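You operate a simulated robot arm through the tools that you are given. There is no shell and no other tool.

You run a simulated robot arm. Do the job below in one go: nothing can be reset, and whatever is moved stays where it is left.

## Task
Top up the hopper of grey machine four to at least its yellow mark.
Fine: by scoop from the galvanised bin, till the level lamp goes out, and well short of the rim; the scoop goes back. The machine stays off. Set down upright: steel scoop.
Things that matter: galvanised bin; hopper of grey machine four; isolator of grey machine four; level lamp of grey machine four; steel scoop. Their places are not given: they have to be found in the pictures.

The check looks at the end state, three seconds after you hand in, the way a careful person would. Anything else that was tipped, shoved, dropped, spilled or broken makes it a failure.

## Robot
A 7-joint arm with a two-finger parallel gripper, fixed in place. Base frame: the origin is on the floor under the middle of its stand, x ahead of it, y to its left, z up; the work surface is at about z = 0.834. Units: m, degrees, N and s.
With the tool pointing down near the work surface it reaches from about 0.1 to 0.64 m from the base axis. Its first joint turns from -66.0 to 66.0 degrees. Payload 1.57 kg.
Tool frame: the origin (TCP) lies between the finger pads and is the grasp point; the fingertips stand 0.03 m ahead of it; z points along the fingers, y is the line along which they close. Largest opening 0.08 m; finger width 0.017, thickness 0.012; the body of the gripper, 0.04 by 0.082 m, starts 0.08 m behind the TCP.
Orientation is that of the tool frame in the base frame, as a unit quaternion [w, x, y, z]. With the fingers straight down and closing along the base's y, the tool's x points along the base's -x, its y along +y and its z along -z.

## Interface
- The arm moves only by the tool send_rows. Its argument "moves" is a list of rows, each a list of 7 numbers: the shift along the tool's x, y, z in units of 30 mm (1.0 is 30 mm), then the turn, a rotation vector about the tool's x, y, z in units of 5 degrees (1.0 is 5 degrees), then the finger opening in m, from 0 to 0.08. In form: [[dx, dy, dz, wx, wy, wz, grip], ...]. A call has 1 to 20 rows; each row shifts and turns the commanded pose from where the row before left it, along the tool's axes as they then stand. A call with a number of a shift or a turn outside -1 to 1 is refused whole. Rows are played at 5 a second. More than 0.05 m and 8.6 degrees between two rows, or a gripper value outside its range, and nothing of the call is played. A pose out of reach is approached as far as the arm can. The call stops where the force on the tool passes 80 N (or 10 N more than at its start, if that is more) or the arm is blocked; 0.2 s more then pass. Each finger travels about 0.072 m/s and halts on what it meets, pressing with about 39 N; the grip force reading is that of the motor and also rises with nothing between the fingers. The clock runs only during rows and for 0.2 s after the last one: add rows that do not move to give the fingers time. The reply holds the time, the measured pose of the TCP, the force on the tool along the base axes, the opening and the grip force, in the units named above and with some noise, with the torque about the TCP (base axes, N m) and any sound that the robot's microphone picked up.
- Cameras (640 x 400 px; columns grow to the right, rows downward): "scene" is fixed at [0.0736, 0.4453, 1.4337]; the picture's right is [-0.60, -0.80, 0.00], its down [-0.38, 0.28, -0.88] and it looks along [0.70, -0.53, -0.47] (base axes); focal length 304 px, centre (320, 200). "wrist" rides on the gripper at [0.072, -0.007, -0.122] in the tool frame; the picture's right is [0.09, 1.00, 0.00], its down [-0.84, 0.08, -0.54] and it looks along [-0.54, 0.05, 0.84] (tool axes); focal length 238 px, centre (320, 200).
- camera(camera): a new picture of that camera. It takes no simulated time.
- pixel_to_xyz(camera, pixels): for up to 12 pixels [column, row] of the newest picture of that camera ("zoom" is the newest enlarged one), the place [x, y, z] in the base frame of the surface seen there, good to about 0.002 m. It takes no simulated time.
- close_up(camera, box): a new picture of the part [left, top, right, bottom] of that camera's present view, enlarged. It takes no simulated time.
- close_job(): hands the job in; it is judged then, once.

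Open the gripper and draw the arm clear of the work before you hand the job in, unless the task says otherwise.

The tools are called after "Emit:" as name(argument=value, ...) on one line, values as JSON. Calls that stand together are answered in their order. send_rows: Moves the arm, as the interface text tells. Its arguments: {"type":"object","properties":{"moves":{"type":"array"}},"required":["moves"]} The other tools are called the same way: camera (camera) takes a picture; pixel_to_xyz (camera, pixels) gives the place of the surface under pixels of a picture; close_up (camera, box) takes an enlarged picture of a part of a camera's view; close_job () hands the job in.

At the start:

```text
time: 0.0
ee_pos: [0.3886, 0.0093, 1.2445]
ee_rot: [-0.001, 0.001, 1.0, -0.001]
wrist_force: [0.0, 0.4, 0.0]
wrist_torque: [-0.02, -0.02, 0.01]
opening: 0.0799
grip_force: 0.0
```

scene: 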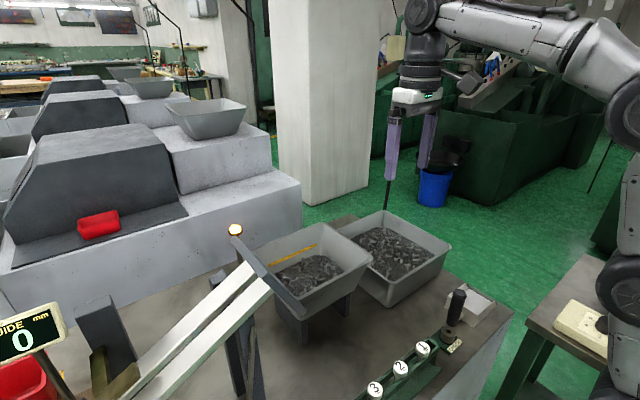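
wrist: 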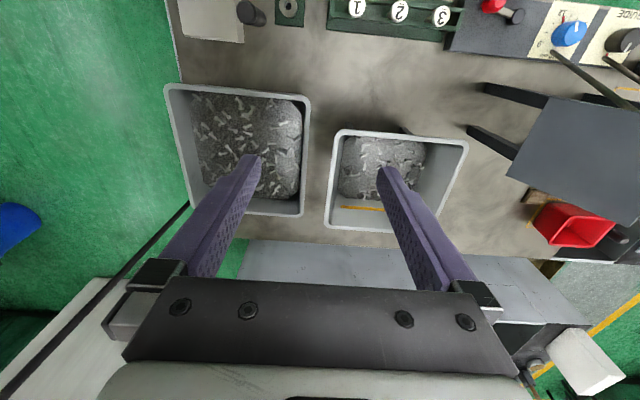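

I'll begin by looking closely. The scene shows two grey bins at about (300,265) and (405,255), an orange lit lamp at (236,230), and a black-handled thing at (455,305). I'm taking enlarged pictures of these areas.

Emit:
close_up(camera="scene", box=[220, 190, 460, 340])

Emit:
close_up(camera="scene", box=[360, 270, 520, 400])

Emit:
close_up(camera="wrist", box=[160, 0, 480, 240])

Emit:
close_up(camera="wrist", box=[440, 0, 640, 140])

```text
2.67 times, centred on (340, 265) of scene
```

zoom: 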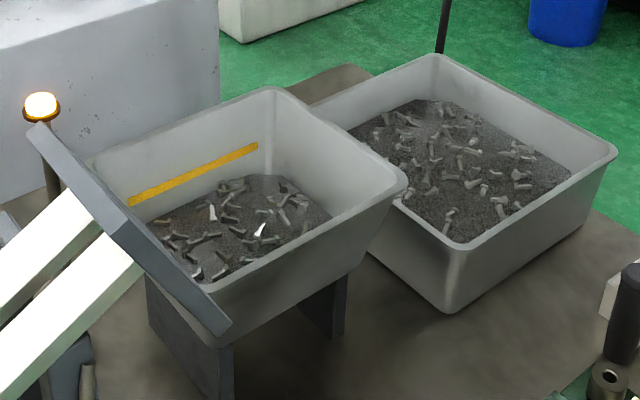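

```text
3.08 times, centred on (440, 335) of scene
```

zoom: 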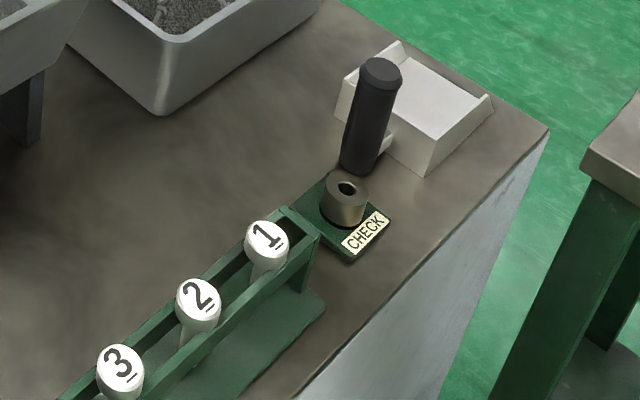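

```text
1.67 times, centred on (320, 120) of wrist
```

zoom: 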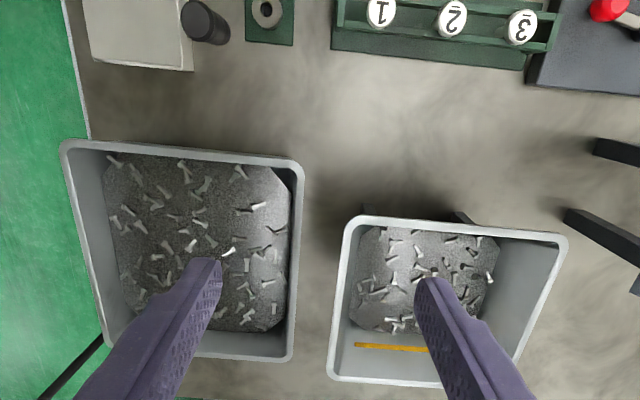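

```text
2.86 times, centred on (540, 70) of wrist
```

zoom: 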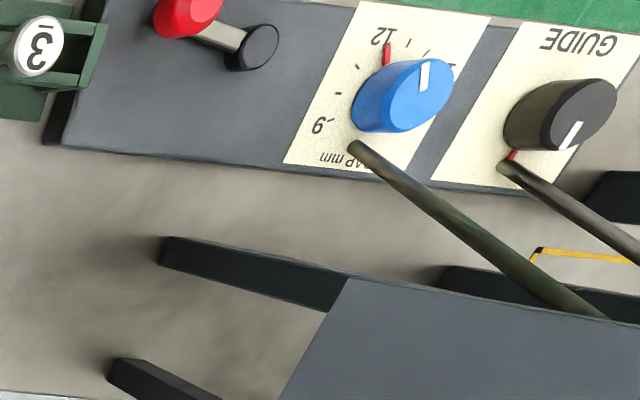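

The steel scoop looks like the pale pan with an upright black handle, at about (455,305)-(480,305) in the scene. I'll measure points on it, the bins and the lamp.

Emit:
close_up(camera="scene", box=[430, 275, 510, 325])

Emit:
pixel_to_xyz(camera="scene", pixels=[[458, 292], [456, 300], [452, 318], [460, 284], [495, 303], [467, 325], [480, 304], [447, 304], [466, 323], [460, 317], [236, 230], [455, 345]])

Emit:
pixel_to_xyz(camera="wrist", pixels=[[170, 90], [308, 98], [192, 212], [302, 214], [338, 132], [465, 140], [328, 226], [440, 232], [230, 120], [270, 180], [365, 150], [370, 190]])

```text
8.00 times, centred on (470, 300) of scene
```

zoom: 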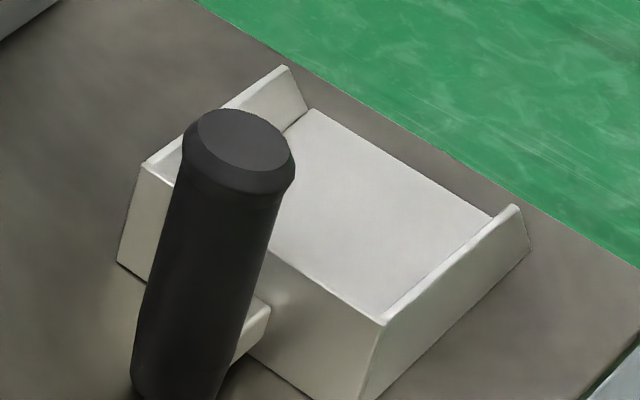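

```text
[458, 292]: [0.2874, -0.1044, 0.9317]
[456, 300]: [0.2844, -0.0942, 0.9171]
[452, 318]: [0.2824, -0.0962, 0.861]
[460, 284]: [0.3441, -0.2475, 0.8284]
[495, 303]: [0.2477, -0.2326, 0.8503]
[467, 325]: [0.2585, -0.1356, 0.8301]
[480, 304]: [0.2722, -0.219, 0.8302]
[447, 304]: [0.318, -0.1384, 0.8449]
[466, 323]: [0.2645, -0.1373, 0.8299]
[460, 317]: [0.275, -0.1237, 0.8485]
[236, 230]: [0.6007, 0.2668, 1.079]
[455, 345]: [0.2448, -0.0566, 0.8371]
```

```text
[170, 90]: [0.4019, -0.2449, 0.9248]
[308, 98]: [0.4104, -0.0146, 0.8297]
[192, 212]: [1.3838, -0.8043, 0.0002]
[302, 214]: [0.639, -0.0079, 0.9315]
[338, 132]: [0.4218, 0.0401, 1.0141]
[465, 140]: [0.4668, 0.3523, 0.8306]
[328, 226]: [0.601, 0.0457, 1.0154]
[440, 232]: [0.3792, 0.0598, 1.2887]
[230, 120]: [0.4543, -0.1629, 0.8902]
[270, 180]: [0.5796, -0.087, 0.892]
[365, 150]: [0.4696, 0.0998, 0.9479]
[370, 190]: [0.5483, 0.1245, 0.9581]
```

The lamp is lit, the hopper's yellow bar is above its fill, and the scoop's pan opens towards -y with the handle at about (0.286,-0.10). Next I'll measure the hopper, the mark, the plate next to it and the bin from the scene view.

Emit:
close_up(camera="scene", box=[220, 200, 380, 330])

Emit:
pixel_to_xyz(camera="scene", pixels=[[272, 263], [315, 247], [268, 258], [290, 274], [320, 265], [290, 260], [320, 224], [370, 263], [300, 320], [237, 240], [305, 312], [350, 258]])

Emit:
pixel_to_xyz(camera="scene", pixels=[[268, 283], [230, 300], [200, 320], [120, 340], [240, 340], [385, 212], [448, 250], [390, 305], [335, 240], [400, 240], [380, 260], [420, 262]])

```text
3.08 times, centred on (300, 265) of scene
```

zoom: 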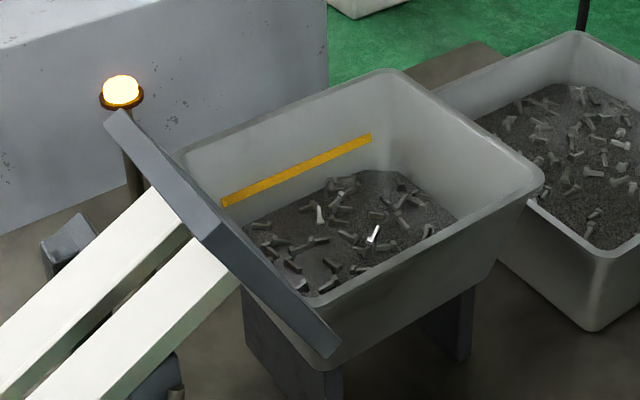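

```text
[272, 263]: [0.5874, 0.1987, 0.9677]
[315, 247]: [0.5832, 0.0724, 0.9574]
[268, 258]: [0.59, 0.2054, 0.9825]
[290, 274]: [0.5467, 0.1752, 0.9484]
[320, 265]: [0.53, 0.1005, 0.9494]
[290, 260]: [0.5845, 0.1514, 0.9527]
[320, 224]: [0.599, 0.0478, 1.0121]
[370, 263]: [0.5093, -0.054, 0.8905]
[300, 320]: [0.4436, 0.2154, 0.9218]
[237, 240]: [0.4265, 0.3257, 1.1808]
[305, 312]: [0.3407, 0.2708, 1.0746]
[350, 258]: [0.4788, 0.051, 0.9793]
```

```text
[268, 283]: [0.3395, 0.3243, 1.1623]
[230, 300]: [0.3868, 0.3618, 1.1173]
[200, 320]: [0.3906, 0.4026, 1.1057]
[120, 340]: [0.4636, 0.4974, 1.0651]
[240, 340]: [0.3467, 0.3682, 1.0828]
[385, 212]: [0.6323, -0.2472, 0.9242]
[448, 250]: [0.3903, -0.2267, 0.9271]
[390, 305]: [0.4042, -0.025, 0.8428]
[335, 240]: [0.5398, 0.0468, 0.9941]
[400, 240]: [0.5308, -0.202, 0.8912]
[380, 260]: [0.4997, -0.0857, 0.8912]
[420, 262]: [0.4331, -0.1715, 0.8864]
```

Hopper fill is about z 0.949 with the rim at about 1.013. I'll take exact points on the yellow mark and the rim corners from the enlarged picture.

Emit:
pixel_to_xyz(camera="zoom", pixels=[[225, 202], [300, 168], [365, 139], [300, 172], [300, 164], [390, 72], [540, 175], [325, 360], [185, 150], [400, 200], [300, 240], [350, 280]])

Emit:
pixel_to_xyz(camera="zoom", pixels=[[120, 90], [110, 118], [185, 215], [240, 260], [330, 350], [215, 235], [135, 180], [160, 200], [70, 240], [290, 330], [455, 330], [440, 235]])

```text
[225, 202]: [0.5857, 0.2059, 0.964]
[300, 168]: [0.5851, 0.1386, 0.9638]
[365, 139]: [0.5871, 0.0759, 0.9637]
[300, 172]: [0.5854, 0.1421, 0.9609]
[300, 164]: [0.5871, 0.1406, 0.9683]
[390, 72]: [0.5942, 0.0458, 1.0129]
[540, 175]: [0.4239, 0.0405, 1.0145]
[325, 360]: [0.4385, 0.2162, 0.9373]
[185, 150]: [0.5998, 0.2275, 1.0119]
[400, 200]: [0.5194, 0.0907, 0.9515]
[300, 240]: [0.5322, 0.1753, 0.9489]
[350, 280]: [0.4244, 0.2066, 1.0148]
```

```text
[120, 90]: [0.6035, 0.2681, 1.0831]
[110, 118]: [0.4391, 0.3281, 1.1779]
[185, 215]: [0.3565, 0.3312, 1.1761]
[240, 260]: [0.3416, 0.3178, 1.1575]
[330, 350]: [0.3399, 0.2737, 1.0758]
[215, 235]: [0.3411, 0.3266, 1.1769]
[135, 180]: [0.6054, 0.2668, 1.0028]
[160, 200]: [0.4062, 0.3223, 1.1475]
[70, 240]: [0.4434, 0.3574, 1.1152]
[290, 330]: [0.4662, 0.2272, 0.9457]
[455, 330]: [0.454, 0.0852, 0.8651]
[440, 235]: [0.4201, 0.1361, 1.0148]
```

The yellow mark sits at about z 0.961–0.968, so the level needs roughly 15–20 mm more. Now I'll move the wrist camera over the scoop to see its geometry.

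Emit:
send_rows(moves=[[0.72, -0.61, 0.5, 0, 0, 0, 0.08], [0.72, -0.61, 0.5, 0, 0, 0, 0.08], [0.72, -0.61, 0.5, 0, 0, 0, 0.08], [0.72, -0.61, 0.5, 0, 0, 0, 0.08], [0.72, -0.61, 0.5, 0, 0, 0, 0.08], [0.72, -0.61, 0.5, 0, 0, 0, 0.08], [0, 0, 0, 0, 0, 0, 0.08]])

Emit:
camera(camera="wrist")

```text
time: 1.6
ee_pos: [0.2583, -0.1014, 1.1558]
ee_rot: [0.0, 0.0, 1.0, 0.0]
wrist_force: [0.7, 0.5, -0.5]
wrist_torque: [0.02, 0.0, -0.03]
opening: 0.08
grip_force: 0.0
```

```text
taken
```

wrist: 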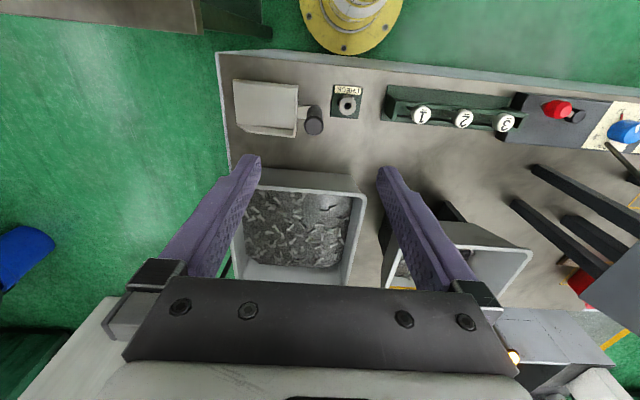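

The scoop is at (270,108) with its handle at (314,120) in the wrist view. I'll enlarge it and measure.

Emit:
close_up(camera="wrist", box=[220, 70, 380, 170])

Emit:
close_up(camera="wrist", box=[370, 60, 640, 230])

Emit:
close_up(camera="wrist", box=[220, 70, 380, 170])

```text
4.00 times, centred on (300, 120) of wrist
```

zoom: 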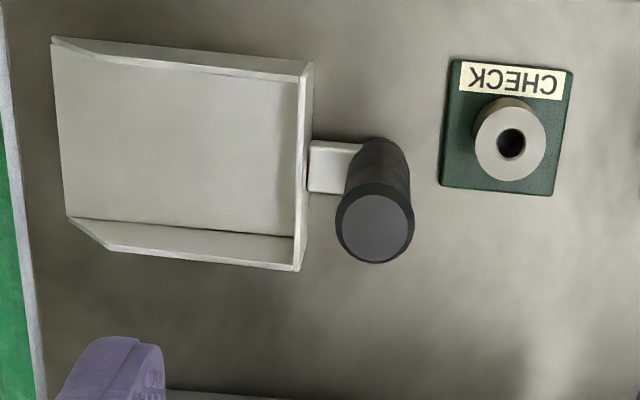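

```text
2.35 times, centred on (505, 145) of wrist
```

zoom: 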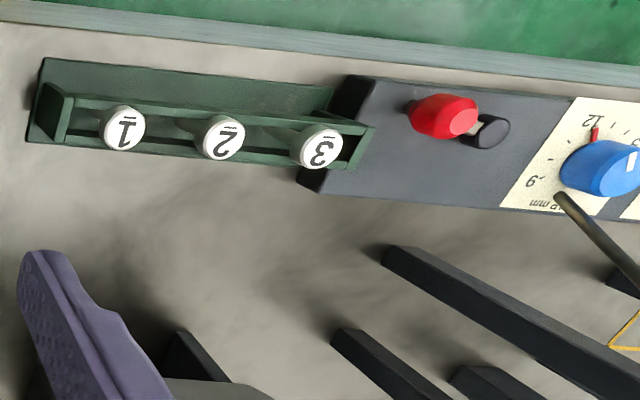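

```text
4.00 times, centred on (300, 120) of wrist
```

zoom: 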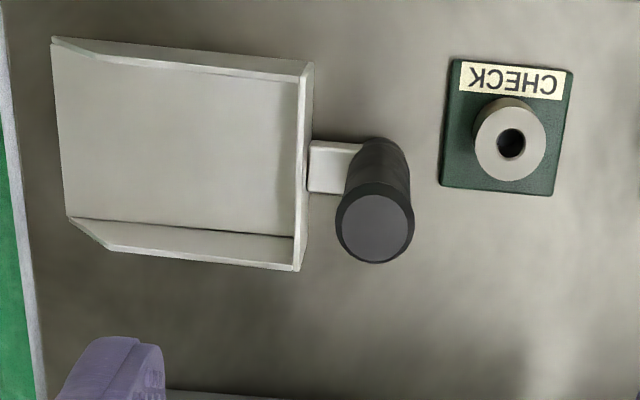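

Now I'll measure the handle top, pan corners and walls in the enlarged picture.

Emit:
pixel_to_xyz(camera="zoom", pixels=[[376, 228], [340, 228], [410, 228], [376, 258], [376, 200], [310, 64], [297, 268], [54, 40], [70, 217], [330, 168], [200, 150], [105, 248]])

Emit:
pixel_to_xyz(camera="zoom", pixels=[[285, 150], [80, 150], [302, 170], [200, 255], [200, 50], [385, 150], [310, 200], [508, 142], [450, 190], [100, 55], [180, 235], [20, 200]])

```text
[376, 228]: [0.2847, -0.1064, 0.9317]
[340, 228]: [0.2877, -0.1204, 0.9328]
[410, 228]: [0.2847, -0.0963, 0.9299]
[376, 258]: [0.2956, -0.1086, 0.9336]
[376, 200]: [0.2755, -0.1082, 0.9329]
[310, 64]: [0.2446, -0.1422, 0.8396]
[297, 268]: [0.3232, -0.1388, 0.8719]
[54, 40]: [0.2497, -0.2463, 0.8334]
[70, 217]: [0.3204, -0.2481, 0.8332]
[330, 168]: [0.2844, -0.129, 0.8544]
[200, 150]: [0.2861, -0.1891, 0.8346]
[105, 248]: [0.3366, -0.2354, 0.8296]
```

```text
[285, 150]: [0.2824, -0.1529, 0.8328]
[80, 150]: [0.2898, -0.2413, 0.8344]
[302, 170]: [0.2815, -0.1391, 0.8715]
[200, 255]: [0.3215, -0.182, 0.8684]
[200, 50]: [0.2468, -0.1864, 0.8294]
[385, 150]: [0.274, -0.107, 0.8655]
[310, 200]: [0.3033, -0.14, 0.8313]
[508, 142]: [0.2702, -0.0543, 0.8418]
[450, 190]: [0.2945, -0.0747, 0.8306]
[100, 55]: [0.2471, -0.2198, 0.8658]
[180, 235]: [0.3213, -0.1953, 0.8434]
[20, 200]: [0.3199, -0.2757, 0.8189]
```

The scoop handle is at (0.2855,-0.108) with its top at z 0.932 and a diameter of about 25 mm. The pan is 76 mm wide, 107 mm long and 38 mm high. I'll check the obstacles behind the bins and the bin's inner bounds before moving.

Emit:
pixel_to_xyz(camera="scene", pixels=[[280, 190], [230, 195], [240, 160], [150, 240], [345, 222], [205, 115], [380, 200], [388, 185], [300, 210], [180, 220], [310, 150], [390, 222]])

Emit:
pixel_to_xyz(camera="wrist", pixels=[[260, 195], [355, 200], [335, 262], [262, 262], [300, 230], [365, 180], [262, 172], [345, 285], [230, 275], [280, 245], [330, 215], [320, 250]])

Emit:
close_up(camera="wrist", box=[220, 150, 400, 300])

```text
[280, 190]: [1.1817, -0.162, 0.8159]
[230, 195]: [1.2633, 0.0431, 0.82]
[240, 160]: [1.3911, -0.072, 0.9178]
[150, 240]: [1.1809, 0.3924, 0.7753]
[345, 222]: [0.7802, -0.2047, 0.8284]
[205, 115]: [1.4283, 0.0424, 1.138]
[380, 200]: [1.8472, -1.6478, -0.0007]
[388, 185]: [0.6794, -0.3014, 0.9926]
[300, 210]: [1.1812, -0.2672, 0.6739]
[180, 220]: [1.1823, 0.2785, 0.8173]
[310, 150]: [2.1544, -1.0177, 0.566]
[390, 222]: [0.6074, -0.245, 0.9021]
```

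```text
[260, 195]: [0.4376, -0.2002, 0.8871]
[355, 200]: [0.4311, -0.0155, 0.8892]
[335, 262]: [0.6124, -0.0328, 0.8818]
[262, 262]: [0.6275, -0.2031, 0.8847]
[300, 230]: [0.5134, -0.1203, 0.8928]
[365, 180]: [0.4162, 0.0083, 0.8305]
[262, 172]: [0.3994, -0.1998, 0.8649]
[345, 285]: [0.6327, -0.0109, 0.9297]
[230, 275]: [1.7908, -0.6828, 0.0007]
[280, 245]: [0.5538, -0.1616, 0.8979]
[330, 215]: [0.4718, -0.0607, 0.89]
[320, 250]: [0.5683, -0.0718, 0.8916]
```

```text
2.67 times, centred on (310, 225) of wrist
```

zoom: 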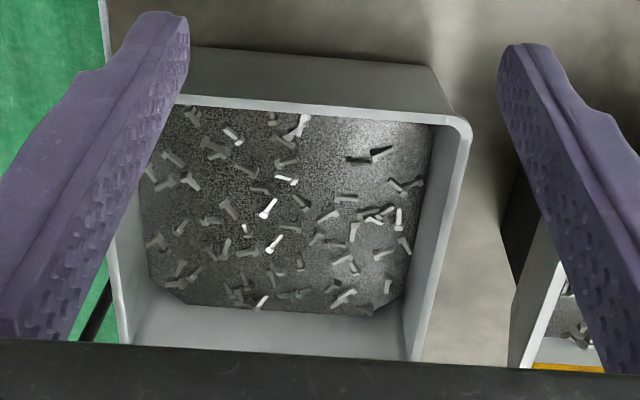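

The bin's interior at fill level spans about x 0.42–0.615, y −0.225 to −0.025, and its surface is at z 0.89. There is a thin rod at (0.68,-0.30) to avoid. I'm moving above the handle with the fingers partly closed.

Emit:
send_rows(moves=[[-0.45, -0.11, 0.3, 0, 0, 0, 0.06], [-0.45, -0.11, 0.7, 0, 0, 0, 0.05], [0, 0, 1, 0, 0, 0, 0.045], [0, 0, 1, 0, 0, 0, 0.045], [0, 0, 1, 0, 0, 0, 0.045], [0, 0, 1, 0, 0, 0, 0.045], [0, 0, 0, 0, 0, 0, 0.045], [0, 0, 0, 0, 0, 0, 0.045]])

Emit:
camera(camera="wrist")

Emit:
close_up(camera="scene", box=[400, 220, 560, 350])

```text
time: 3.4
ee_pos: [0.2857, -0.1077, 1.0035]
ee_rot: [0.0, 0.0, 1.0, 0.0]
wrist_force: [-0.5, -0.3, -0.1]
wrist_torque: [0.01, -0.03, 0.03]
opening: 0.0451
grip_force: 0.0
```

```text
taken
```

wrist: 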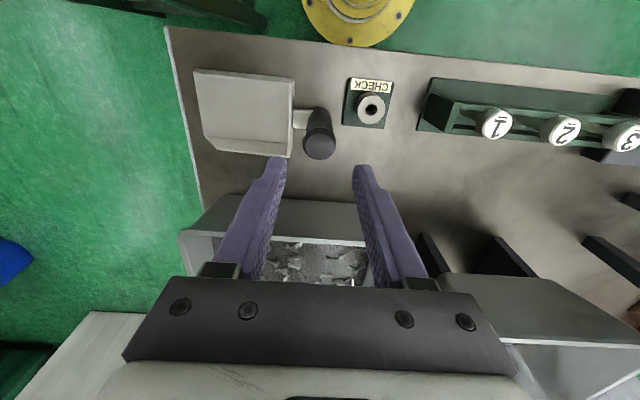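

```text
3.08 times, centred on (480, 285) of scene
```

zoom: 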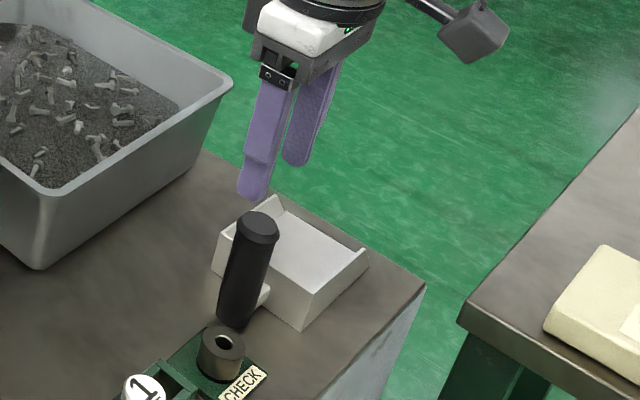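

The handle sits midway between the fingers at (319,147). I'm descending to z≈0.906, so the fingertips stay just above the pan's back wall, and then closing.

Emit:
send_rows(moves=[[0, 0, 0.9, 0, 0, 0, 0.045], [0, 0, 0.9, 0, 0, 0, 0.045], [0, 0, 0.8, 0, 0, 0, 0.045], [0, 0, 0.65, 0, 0, 0, 0.045], [0, 0, 0, 0, 0, 0, 0.045], [0, 0, 0, 0, 0, 0, 0.045]])

Emit:
close_up(camera="wrist", box=[180, 40, 460, 240])

Emit:
close_up(camera="scene", box=[400, 220, 560, 350])

```text
time: 4.8
ee_pos: [0.286, -0.1082, 0.9072]
ee_rot: [-0.001, 0.001, 1.0, 0.0]
wrist_force: [-0.2, 0.1, -0.2]
wrist_torque: [0.02, 0.01, -0.01]
opening: 0.045
grip_force: 0.0
```

```text
2.00 times, centred on (320, 140) of wrist
```

zoom: 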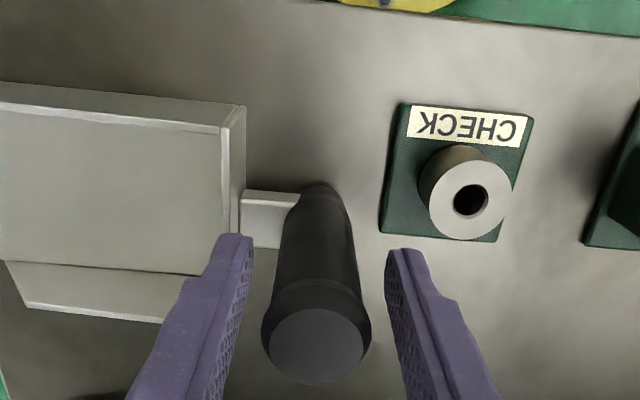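

```text
3.08 times, centred on (480, 285) of scene
```

zoom: 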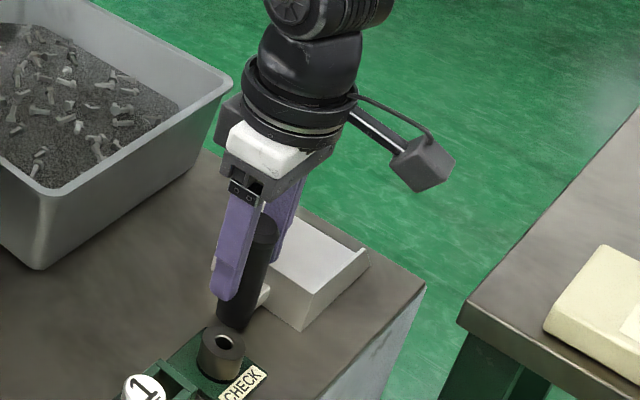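

The fingers straddle the handle evenly and clear the back wall. I'm closing on the handle now.

Emit:
send_rows(moves=[[0, 0, 0, 0, 0, 0, 0.03], [0, 0, 0, 0, 0, 0, 0.02], [0, 0, 0, 0, 0, 0, 0.0], [0, 0, 0, 0, 0, 0, 0.0], [0, 0, 0, 0, 0, 0, 0.0]])

Emit:
close_up(camera="wrist", box=[180, 40, 460, 240])

```text
time: 6.0
ee_pos: [0.2865, -0.1073, 0.9077]
ee_rot: [0.0, 0.0, 1.0, 0.0]
wrist_force: [-1.4, -1.3, -0.8]
wrist_torque: [-0.01, 0.04, -0.02]
opening: 0.0286
grip_force: 38.1
```

```text
2.00 times, centred on (320, 140) of wrist
```

zoom: 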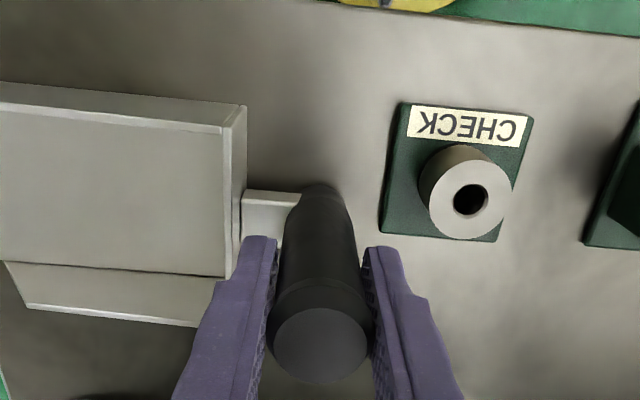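

Gripped firmly: opening 0.0286, 38 N. Lifting straight up now, keeping this pose (0.2862, -0.1078, 0.907) as the return place.

Emit:
send_rows(moves=[[0, 0, -0.4, 0, 0, 0, 0.0], [0, 0, -0.6, 0, 0, 0, 0.0], [0, 0, -0.6, 0, 0, 0, 0.0], [0, 0, -0.6, 0, 0, 0, 0.0], [0, 0, -0.4, 0, 0, 0, 0.0], [0, 0, 0, 0, 0, 0, 0.0]])

Emit:
camera(camera="wrist")

Emit:
camera(camera="scene")

```text
time: 7.4
ee_pos: [0.2864, -0.1063, 0.986]
ee_rot: [0.0, 0.0, 1.0, 0.0]
wrist_force: [0.6, 0.8, -2.4]
wrist_torque: [0.04, -0.05, -0.02]
opening: 0.0286
grip_force: 38.5
```

```text
taken
```

wrist: 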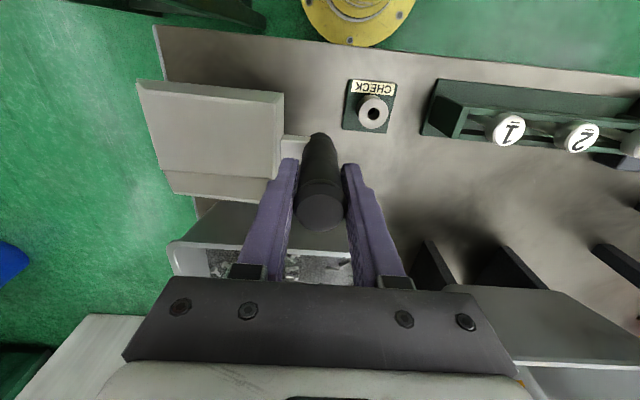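

```text
taken
```

scene: 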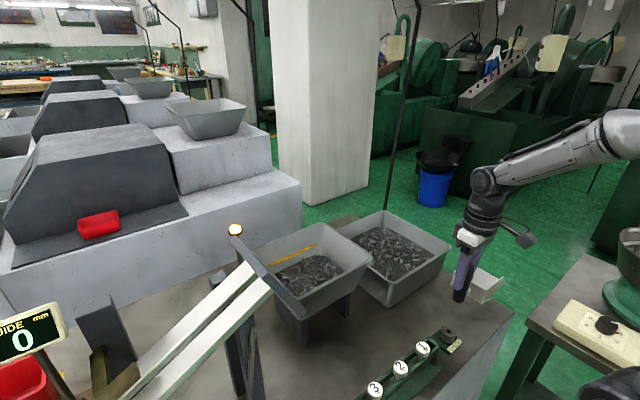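

The scoop is off the table; the force shows about 0.25 kg and it hangs level. Next I'll rise, move over the bin, and turn the tool 90° so the lip faces the base (−x).

Emit:
send_rows(moves=[[0, 0, -0.8, 0, 0, 0, 0.0], [0, 0, -1, 0, 0, 0, 0.0], [0, 0, -1, 0, 0, 0, 0.0], [0, 0, -1, 0, 0, 0, 0.0], [-0.7, -0.05, -0.5, 0, 0, 0, 0.0], [-0.9, -0.05, 0, 0, 0, 0, 0.0], [-0.9, -0.05, 0, 0, 0, 0, 0.0], [-0.9, -0.05, 0, 0, 0, 0, 0.0], [-0.9, -0.05, 0, 0, 0, 0, 0.0], [-0.9, -0.05, 0, 0, 0, 0, 0.0], [-0.9, -0.05, 0, 0, 0, 0, 0.0], [-0.9, -0.05, 0, 0, 0, 0, 0.0], [-0.9, -0.05, 0, 0, 0, 0, 0.0], [-0.7, -0.05, 0, 0, 0, 0, 0.0], [0, 0, 0, 0, 0, 0, 0.0]])

Emit:
camera(camera="scene")

```text
time: 10.6
ee_pos: [0.5442, -0.1217, 1.1142]
ee_rot: [0.001, 0.0, 1.0, 0.0]
wrist_force: [0.5, 0.3, -1.7]
wrist_torque: [0.07, 0.0, -0.02]
opening: 0.0285
grip_force: 38.6
```

```text
taken
```

scene: 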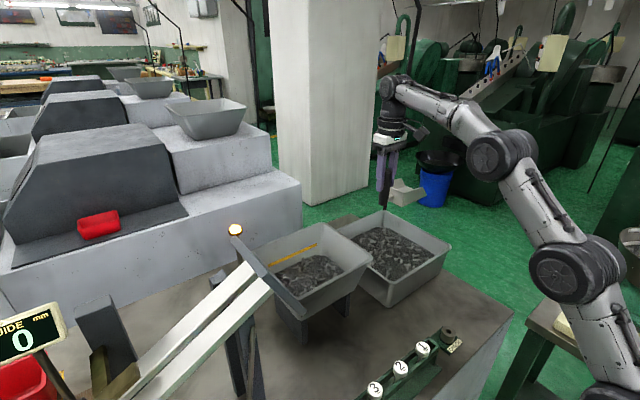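

The scoop hangs level over the bin. Before turning, I'll locate the tall black rod running up from (385,208) so I can keep clear of it.

Emit:
pixel_to_xyz(camera="scene", pixels=[[412, 40], [417, 6], [414, 25], [384, 207], [386, 200], [410, 55], [416, 15], [385, 203]])

Emit:
close_up(camera="scene", box=[340, 0, 480, 220])

Emit:
camera(camera="wrist")

```text
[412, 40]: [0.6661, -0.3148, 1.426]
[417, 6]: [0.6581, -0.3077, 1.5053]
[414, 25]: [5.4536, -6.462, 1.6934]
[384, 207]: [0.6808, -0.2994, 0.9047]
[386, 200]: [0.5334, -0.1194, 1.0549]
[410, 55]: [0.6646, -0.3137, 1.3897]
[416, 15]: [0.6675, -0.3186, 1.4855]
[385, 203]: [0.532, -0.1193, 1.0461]
```

```text
1.82 times, centred on (410, 110) of scene
```

zoom: 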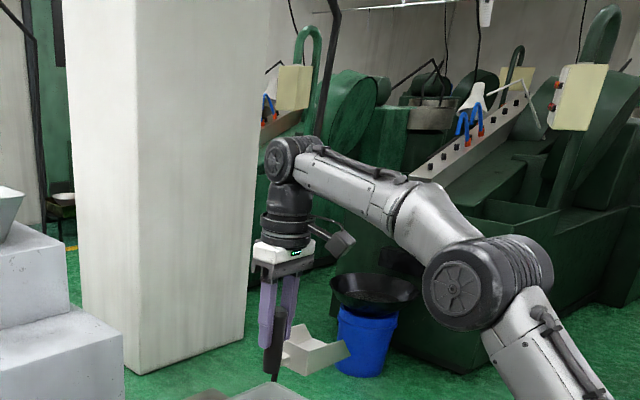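

```text
taken
```

wrist: 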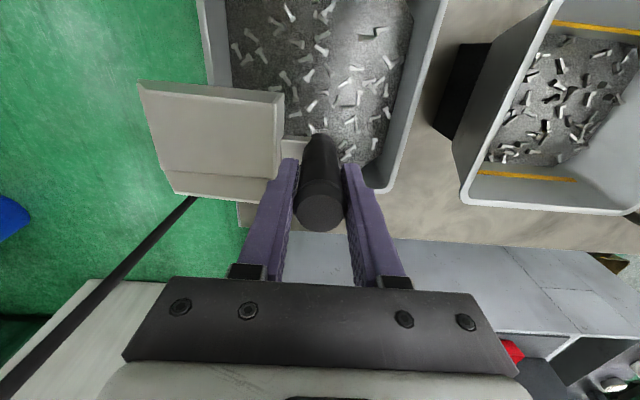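

The pole stands at about (0.67,-0.31), well clear of my lane. I'm turning the tool +90° about its axis in place, well above the bin rim.

Emit:
send_rows(moves=[[0, 0, 0, 0, 0, 0.5, 0.0], [0, 0, 0, 0, 0, 1, 0.0], [0, 0, 0, 0, 0, 1, 0.0], [0, 0, 0, 0, 0, 1, 0.0], [0, 0, 0, 0, 0, 1, 0.0], [0, 0, 0, 0, 0, 1, 0.0], [0, 0, 0, 0, 0, 1, 0.0], [0, 0, 0, 0, 0, 1, 0.0], [0, 0, 0, 0, 0, 1, 0.0], [0, 0, 0, 0, 0, 1, 0.0], [0, 0, 0, 0, 0, 1, 0.0], [0, 0, 0, 0, 0, 1, 0.0], [0, 0, 0, 0, 0, 1, 0.0], [0, 0, 0, 0, 0, 1, 0.0], [0, 0, 0, 0, 0, 1, 0.0], [0, 0, 0, 0, 0, 1, 0.0], [0, 0, 0, 0, 0, 1, 0.0], [0, 0, 0, 0, 0, 1, 0.0], [0, 0, 0, 0, 0, 0.5, 0.0], [0, 0, 0, 0, 0, 0, 0.0]])

Emit:
camera(camera="scene")

Emit:
camera(camera="wrist")

```text
time: 14.8
ee_pos: [0.5432, -0.1234, 1.1146]
ee_rot: [-0.001, 0.708, 0.706, 0.0]
wrist_force: [0.2, -0.7, -1.3]
wrist_torque: [0.07, -0.07, -0.01]
opening: 0.0286
grip_force: 37.8
```

```text
taken
```

scene: 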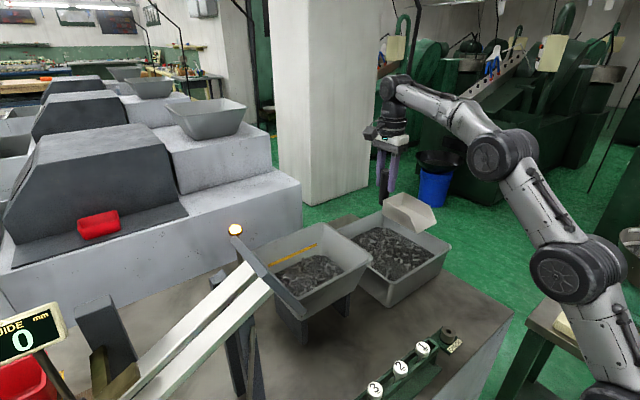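

```text
taken
```

wrist: 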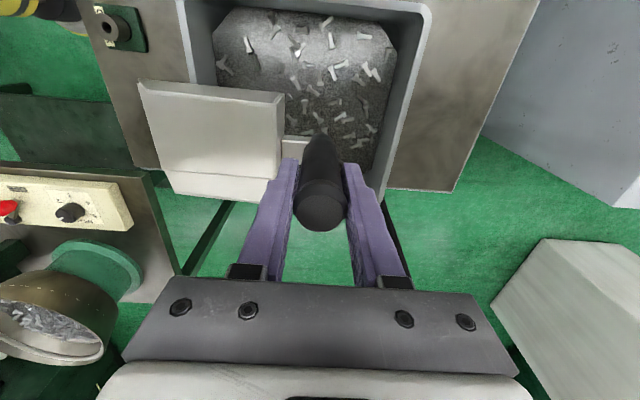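

The tool axes are now x→base +y and y→base +x, with the pan pointing to −x. I'll measure where the fill meets the bin's walls, so the sweep stays clear of them.

Emit:
close_up(camera="scene", box=[340, 200, 460, 310])

Emit:
close_up(camera="wrist", box=[180, 0, 460, 200])

Emit:
pixel_to_xyz(camera="wrist", pixels=[[185, 5], [214, 40], [214, 70], [395, 45], [375, 165], [420, 10], [395, 180], [300, 8], [230, 8], [390, 100], [340, 175], [375, 10]])

```text
3.64 times, centred on (400, 255) of scene
```

zoom: 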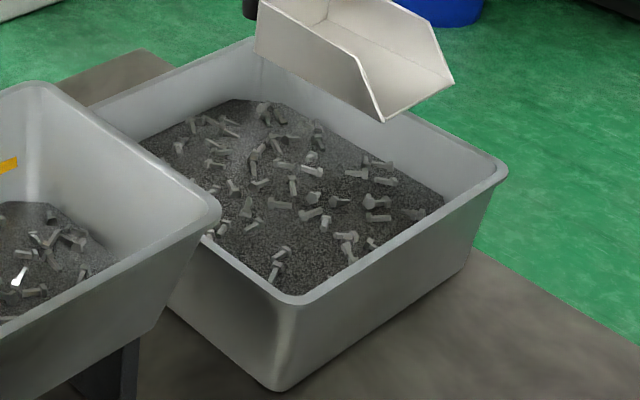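

```text
2.00 times, centred on (320, 100) of wrist
```

zoom: 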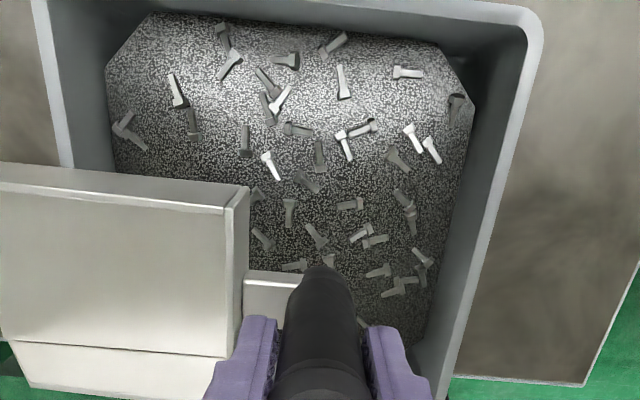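

```text
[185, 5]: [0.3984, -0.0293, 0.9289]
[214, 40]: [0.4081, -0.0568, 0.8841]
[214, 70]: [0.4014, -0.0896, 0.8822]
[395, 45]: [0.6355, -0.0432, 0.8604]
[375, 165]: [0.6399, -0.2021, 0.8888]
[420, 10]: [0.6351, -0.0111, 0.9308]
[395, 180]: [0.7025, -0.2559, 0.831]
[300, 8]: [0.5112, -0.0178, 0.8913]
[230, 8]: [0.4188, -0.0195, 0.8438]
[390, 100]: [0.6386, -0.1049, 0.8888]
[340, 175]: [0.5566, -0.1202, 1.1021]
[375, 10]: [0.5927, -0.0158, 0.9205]
```

I'll query a row of pixels across the right wall and the left wall in the enlarged wrist view to get the wall profile.

Emit:
pixel_to_xyz(camera="zoom", pixels=[[420, 150], [440, 150], [455, 150], [465, 150], [475, 150], [485, 150], [495, 150], [505, 150], [512, 150], [520, 150], [530, 150], [545, 150]])

Emit:
pixel_to_xyz(camera="zoom", pixels=[[45, 100], [55, 100], [62, 100], [70, 100], [80, 100], [90, 100], [100, 100], [108, 100], [116, 100], [130, 100], [320, 14], [320, 4]])

```text
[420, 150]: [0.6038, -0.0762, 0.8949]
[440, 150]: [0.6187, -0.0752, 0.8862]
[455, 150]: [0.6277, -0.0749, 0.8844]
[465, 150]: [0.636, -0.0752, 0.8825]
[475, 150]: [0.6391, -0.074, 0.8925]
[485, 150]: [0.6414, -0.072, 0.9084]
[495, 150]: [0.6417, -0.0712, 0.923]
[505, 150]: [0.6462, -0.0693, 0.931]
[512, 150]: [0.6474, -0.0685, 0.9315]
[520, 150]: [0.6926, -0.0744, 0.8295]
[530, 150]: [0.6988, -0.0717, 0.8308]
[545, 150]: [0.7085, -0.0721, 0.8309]
```

```text
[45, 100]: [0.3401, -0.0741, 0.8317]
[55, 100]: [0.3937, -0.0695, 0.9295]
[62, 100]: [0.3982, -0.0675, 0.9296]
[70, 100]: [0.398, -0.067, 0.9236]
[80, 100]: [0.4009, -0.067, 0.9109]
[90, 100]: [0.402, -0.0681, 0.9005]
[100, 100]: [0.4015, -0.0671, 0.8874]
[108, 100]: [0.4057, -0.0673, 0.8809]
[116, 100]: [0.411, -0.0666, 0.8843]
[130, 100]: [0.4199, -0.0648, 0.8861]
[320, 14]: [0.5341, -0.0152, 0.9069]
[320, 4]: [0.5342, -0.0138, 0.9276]
```

The bin's inside walls are nearly vertical (x 0.402 to 0.638), which gives 235 mm of room. Next I'll tilt the lip down 45° (negative turn about tool x), high above the bin.

Emit:
send_rows(moves=[[0, 0, 0, -0.5, 0, 0, 0.0], [0, 0, 0, -1, 0, 0, 0.0], [0, 0, 0, -1, 0, 0, 0.0], [0, 0, 0, -1, 0, 0, 0.0], [0, 0, 0, -1, 0, 0, 0.0], [0, 0, 0, -1, 0, 0, 0.0], [0, 0, 0, -1, 0, 0, 0.0], [0, 0, 0, -1, 0, 0, 0.0], [0, 0, 0, -1, 0, 0, 0.0], [0, 0, 0, -0.5, 0, 0, 0.0], [0, 0, 0, 0, 0, 0, 0.0]])

Emit:
camera(camera="scene")

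Emit:
camera(camera="wrist")

```text
time: 17.2
ee_pos: [0.5432, -0.1225, 1.1138]
ee_rot: [0.271, 0.654, 0.653, 0.27]
wrist_force: [-0.5, 0.8, -1.8]
wrist_torque: [0.02, 0.0, 0.01]
opening: 0.0287
grip_force: 38.7
```

```text
taken
```

scene: 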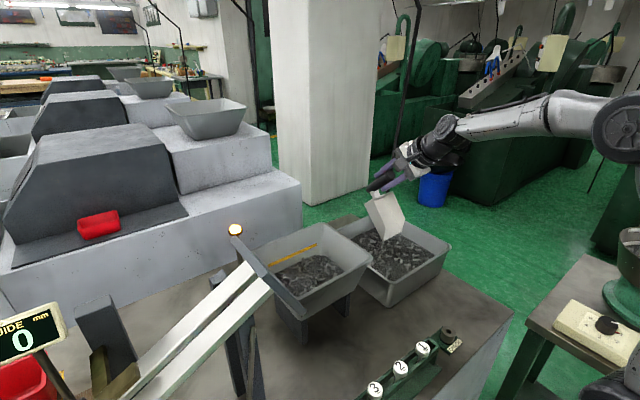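

```text
taken
```

wrist: 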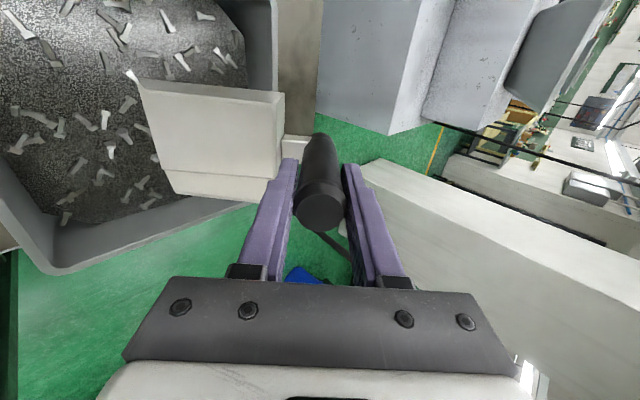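

The scoop is tilted with its lip down over the bin and nothing is touching. I'm moving to the start of the cut (lip near x 0.565, z 0.91), then dipping the lip gently into the fill while watching the force.

Emit:
send_rows(moves=[[0, 0.086, 0.717, 0, 0, 0, 0.0], [0, 0.086, 0.717, 0, 0, 0, 0.0], [0, 0.086, 0.717, 0, 0, 0, 0.0], [0, 0.086, 0.717, 0, 0, 0, 0.0], [0, 0, 0, 0, 0, 0, 0.0], [0, 0, 0, 0, 0, 0, 0.0]])

Emit:
close_up(camera="scene", box=[330, 120, 470, 310])

Emit:
camera(camera="wrist")

```text
time: 18.6
ee_pos: [0.6117, -0.1215, 1.0613]
ee_rot: [0.271, 0.653, 0.653, 0.27]
wrist_force: [0.3, 0.6, -2.1]
wrist_torque: [0.06, 0.01, -0.01]
opening: 0.0286
grip_force: 38.7
```

```text
2.11 times, centred on (400, 215) of scene
```

zoom: 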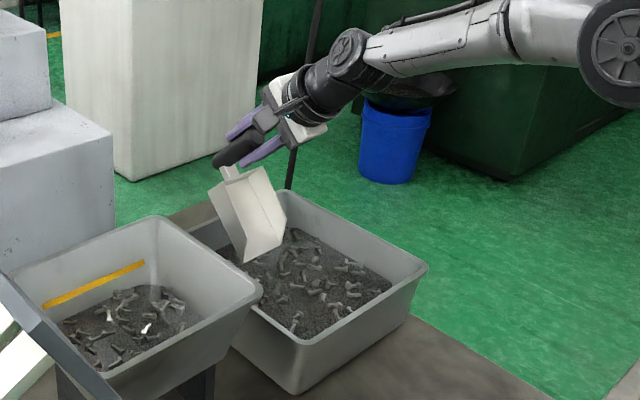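

```text
taken
```

wrist: 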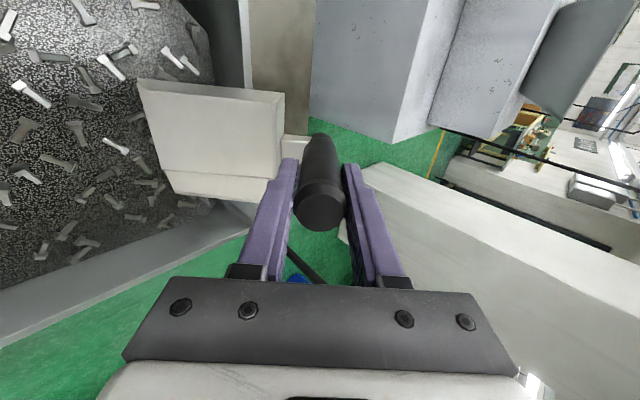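

The lip is positioned just above the fill, well clear of the pole and walls. I'm dipping it in with two small steps.

Emit:
send_rows(moves=[[0, -0.35, 0.235, 0, 0, 0, 0.0], [0, -0.35, 0.235, 0, 0, 0, 0.0], [0, 0, 0, 0, 0, 0, 0.0]])

Emit:
send_rows(moves=[[0, -0.31, 0.14, 0, 0, 0, 0.0], [0, -0.31, 0.14, 0, 0, 0, 0.0], [0, 0, 0, 0, 0, 0, 0.0]])

Emit:
close_up(camera="scene", box=[330, 160, 470, 310])

```text
time: 19.4
ee_pos: [0.6074, -0.1221, 1.0368]
ee_rot: [0.27, 0.654, 0.653, 0.27]
wrist_force: [0.0, 0.1, -1.8]
wrist_torque: [-0.01, -0.01, 0.02]
opening: 0.0288
grip_force: 38.2
```

```text
time: 20.2
ee_pos: [0.5987, -0.1232, 1.0179]
ee_rot: [0.271, 0.653, 0.653, 0.271]
wrist_force: [-0.3, 0.8, -6.5]
wrist_torque: [0.01, 0.04, -0.03]
opening: 0.0285
grip_force: 38.6
```

```text
2.67 times, centred on (400, 235) of scene
```

zoom: 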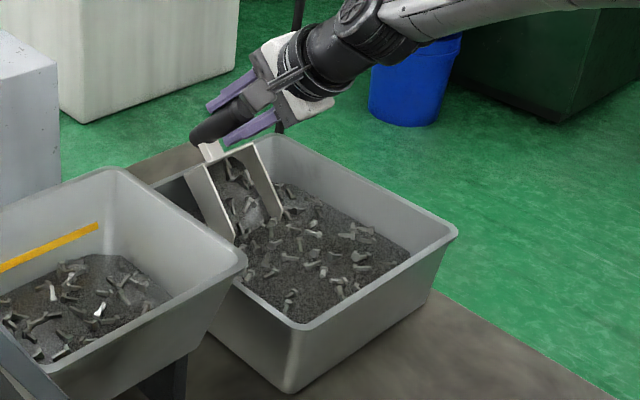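

The lip dug in and material is already piling into the pan: the downward force rose from about 2 N to 6.5 N. I'll continue the sweep forward while tipping the pan back towards level.

Emit:
send_rows(moves=[[0, -0.422, 0.082, 0.6, 0, 0, 0.0], [0, -0.317, -0.061, 0.6, 0, 0, 0.0], [0, -0.257, -0.006, 0.8, 0, 0, 0.0], [0, -0.276, 0.022, 0.8, 0, 0, 0.0], [0, 0, 0, 0, 0, 0, 0.0]])

Emit:
close_up(camera="scene", box=[330, 160, 470, 310])

```text
time: 21.4
ee_pos: [0.571, -0.1221, 0.9907]
ee_rot: [0.188, 0.682, 0.681, 0.189]
wrist_force: [-0.2, 0.0, -8.4]
wrist_torque: [0.02, -0.06, -0.01]
opening: 0.0284
grip_force: 38.5
```

```text
2.67 times, centred on (400, 235) of scene
```

zoom: 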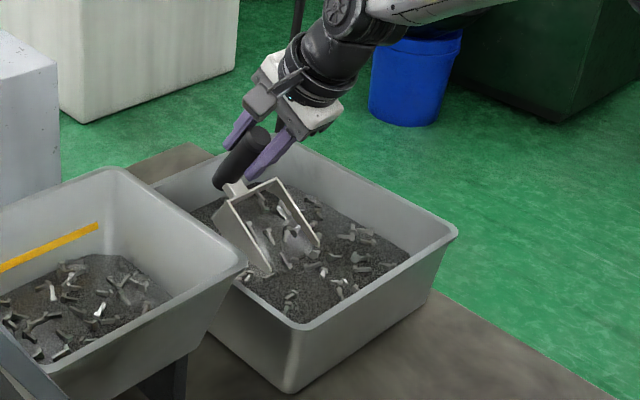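

The load is rising (8.4 N) with no side resistance. I'm continuing to sweep and level the pan inside the bin.

Emit:
send_rows(moves=[[0, -0.269, 0.072, 0.8, 0, 0, 0.0], [0, -0.212, 0.101, 0.8, 0, 0, 0.0], [0, -0.17, 0.084, 0.8, 0, 0, 0.0], [0, -0.028, 0.05, 0.8, 0, 0, 0.0], [0, 0.145, 0.091, 1, 0, 0, 0.0], [0, 0.196, 0.041, 1, 0, 0, 0.0], [0, 0.235, -0.053, 1, 0, 0, 0.0], [0, 0.12, -0.4, 0.6, 0, 0, 0.0], [0, 0, 0, 0, 0, 0, 0.0], [0, 0, 0, 0, 0, 0, 0.0]])

Emit:
close_up(camera="scene", box=[330, 160, 470, 310])

Emit:
camera(camera="wrist")

```text
time: 23.6
ee_pos: [0.5786, -0.1219, 0.9856]
ee_rot: [-0.018, 0.707, 0.707, -0.019]
wrist_force: [0.3, -0.9, -9.1]
wrist_torque: [-0.03, -0.31, 0.01]
opening: 0.0286
grip_force: 38.9
```

```text
2.67 times, centred on (400, 235) of scene
```

zoom: 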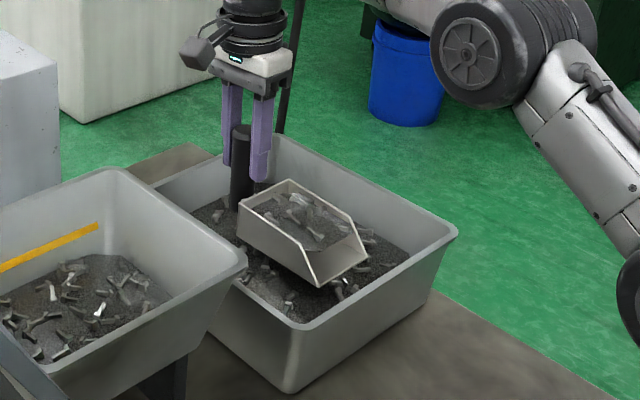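

```text
taken
```

wrist: 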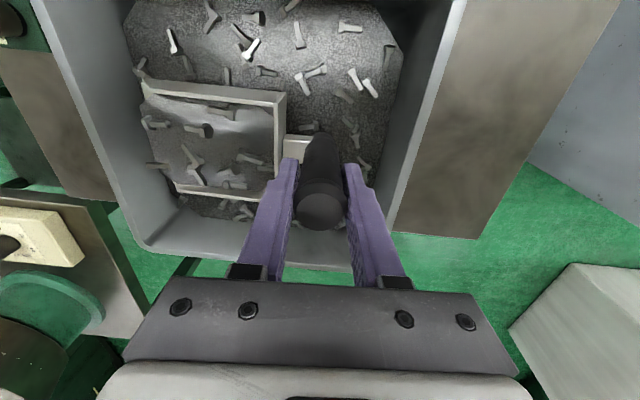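

The pan is heaped (about 0.7 kg net) and level. I'm tipping it back a few more degrees so nothing slides off, then lifting slowly straight up above the hopper rim height.

Emit:
send_rows(moves=[[0, 0, -0.3, 0.5, 0, 0, 0.0], [0, 0, -0.4, 0.4, 0, 0, 0.0], [0, -0.04, -0.5, 0, 0, 0, 0.0], [0, -0.06, -0.5, 0, 0, 0, 0.0], [0, -0.06, -0.5, 0, 0, 0, 0.0], [0, -0.06, -0.5, 0, 0, 0, 0.0], [0, -0.06, -0.6, 0, 0, 0, 0.0], [0, -0.06, -0.6, 0, 0, 0, 0.0], [0, -0.06, -0.6, 0, 0, 0, 0.0], [0, -0.06, -0.6, 0, 0, 0, 0.0], [0, -0.06, -0.6, 0, 0, 0, 0.0], [0, -0.04, -0.4, 0, 0, 0, 0.0], [0, 0, -0.2, 0, 0, 0, 0.0], [0, 0, 0, 0, 0, 0, 0.0]])

Emit:
camera(camera="scene")

Emit:
camera(camera="wrist")

```text
time: 26.6
ee_pos: [0.5441, -0.1132, 1.1104]
ee_rot: [-0.045, 0.705, 0.706, -0.046]
wrist_force: [0.5, 0.8, -10.0]
wrist_torque: [0.03, -0.35, 0.01]
opening: 0.0284
grip_force: 39.0
out of reach, approached as far as the arm can: row 5, 6, 8, 9, 10, 11, 12, 13
```

```text
taken
```

scene: 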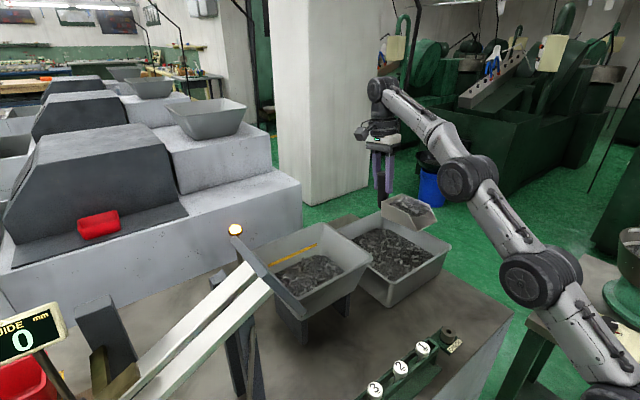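

```text
taken
```

wrist: 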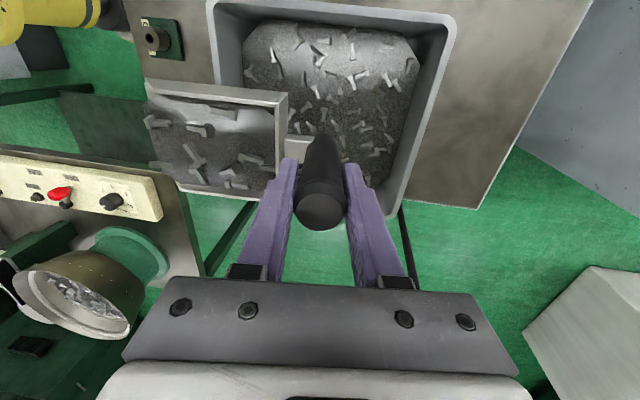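

The arm hit its reach limit while lifting and ended at (0.544,-0.113,1.110); the pan is still level and full. I'll pull back towards the base to bring the command back within reach and then check the pose.

Emit:
send_rows(moves=[[0, -0.4, 0, 0, 0, 0, 0.0], [0, -0.4, 0, 0, 0, 0, 0.0], [0, -0.4, 0, 0, 0, 0, 0.0], [0, 0, 0, 0, 0, 0, 0.0]])

```text
time: 27.6
ee_pos: [0.5099, -0.1147, 1.1148]
ee_rot: [-0.047, 0.706, 0.705, -0.046]
wrist_force: [-0.9, 0.8, -9.8]
wrist_torque: [0.01, -0.4, 0.0]
opening: 0.0287
grip_force: 38.9
```

The commands are re-anchored to the actual pose (0.510,-0.115,1.115), tilted back about 5–7°, with the full load held. I'm carrying it slowly sideways (+y) to the hopper; the pan bottom at about 1.04 clears the hopper rim at 1.014.

Emit:
send_rows(moves=[[0.2, 0, -0.15, 0, 0, 0, 0.0], [0.4, 0, -0.15, 0, 0, 0, 0.0], [0.5, 0, 0, 0, 0, 0, 0.0], [0.5, 0, 0, 0, 0, 0, 0.0], [0.5, 0, 0, 0, 0, 0, 0.0], [0.5, 0, 0, 0, 0, 0, 0.0], [0.5, 0, 0, 0, 0, 0, 0.0], [0.5, 0, 0, 0, 0, 0, 0.0], [0.5, 0, 0, 0, 0, 0, 0.0], [0.5, 0, 0, 0, 0, 0, 0.0], [0.5, 0, 0, 0, 0, 0, 0.0], [0.5, 0, 0, 0, 0, 0, 0.0], [0.5, 0, 0, 0, 0, 0, 0.0], [0.5, 0, 0, 0, 0, 0, 0.0], [0.5, 0, 0, 0, 0, 0, 0.0], [0.3, 0, 0, 0, 0, 0, 0.0], [0.1, 0, 0, 0, 0, 0, 0.0], [0, 0, 0, 0, 0, 0, 0.0]])

Emit:
camera(camera="scene")

Emit:
camera(camera="wrist")

```text
time: 31.4
ee_pos: [0.5118, 0.1106, 1.1237]
ee_rot: [-0.046, 0.705, 0.706, -0.045]
wrist_force: [-0.5, -0.1, -9.7]
wrist_torque: [0.0, -0.38, -0.01]
opening: 0.0287
grip_force: 39.0
```

```text
taken
```

scene: 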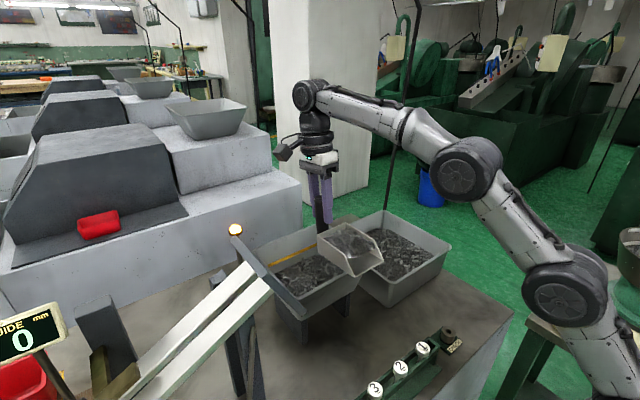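

```text
taken
```

wrist: 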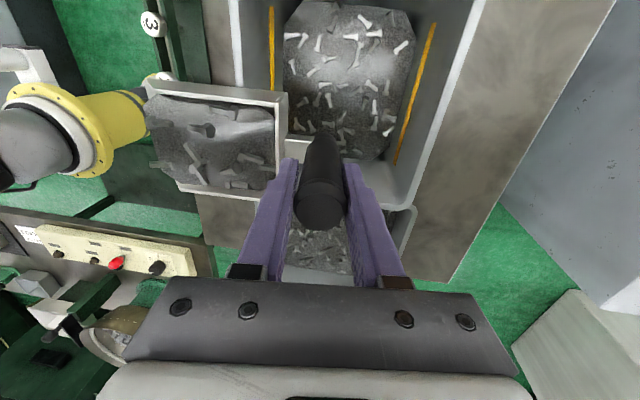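

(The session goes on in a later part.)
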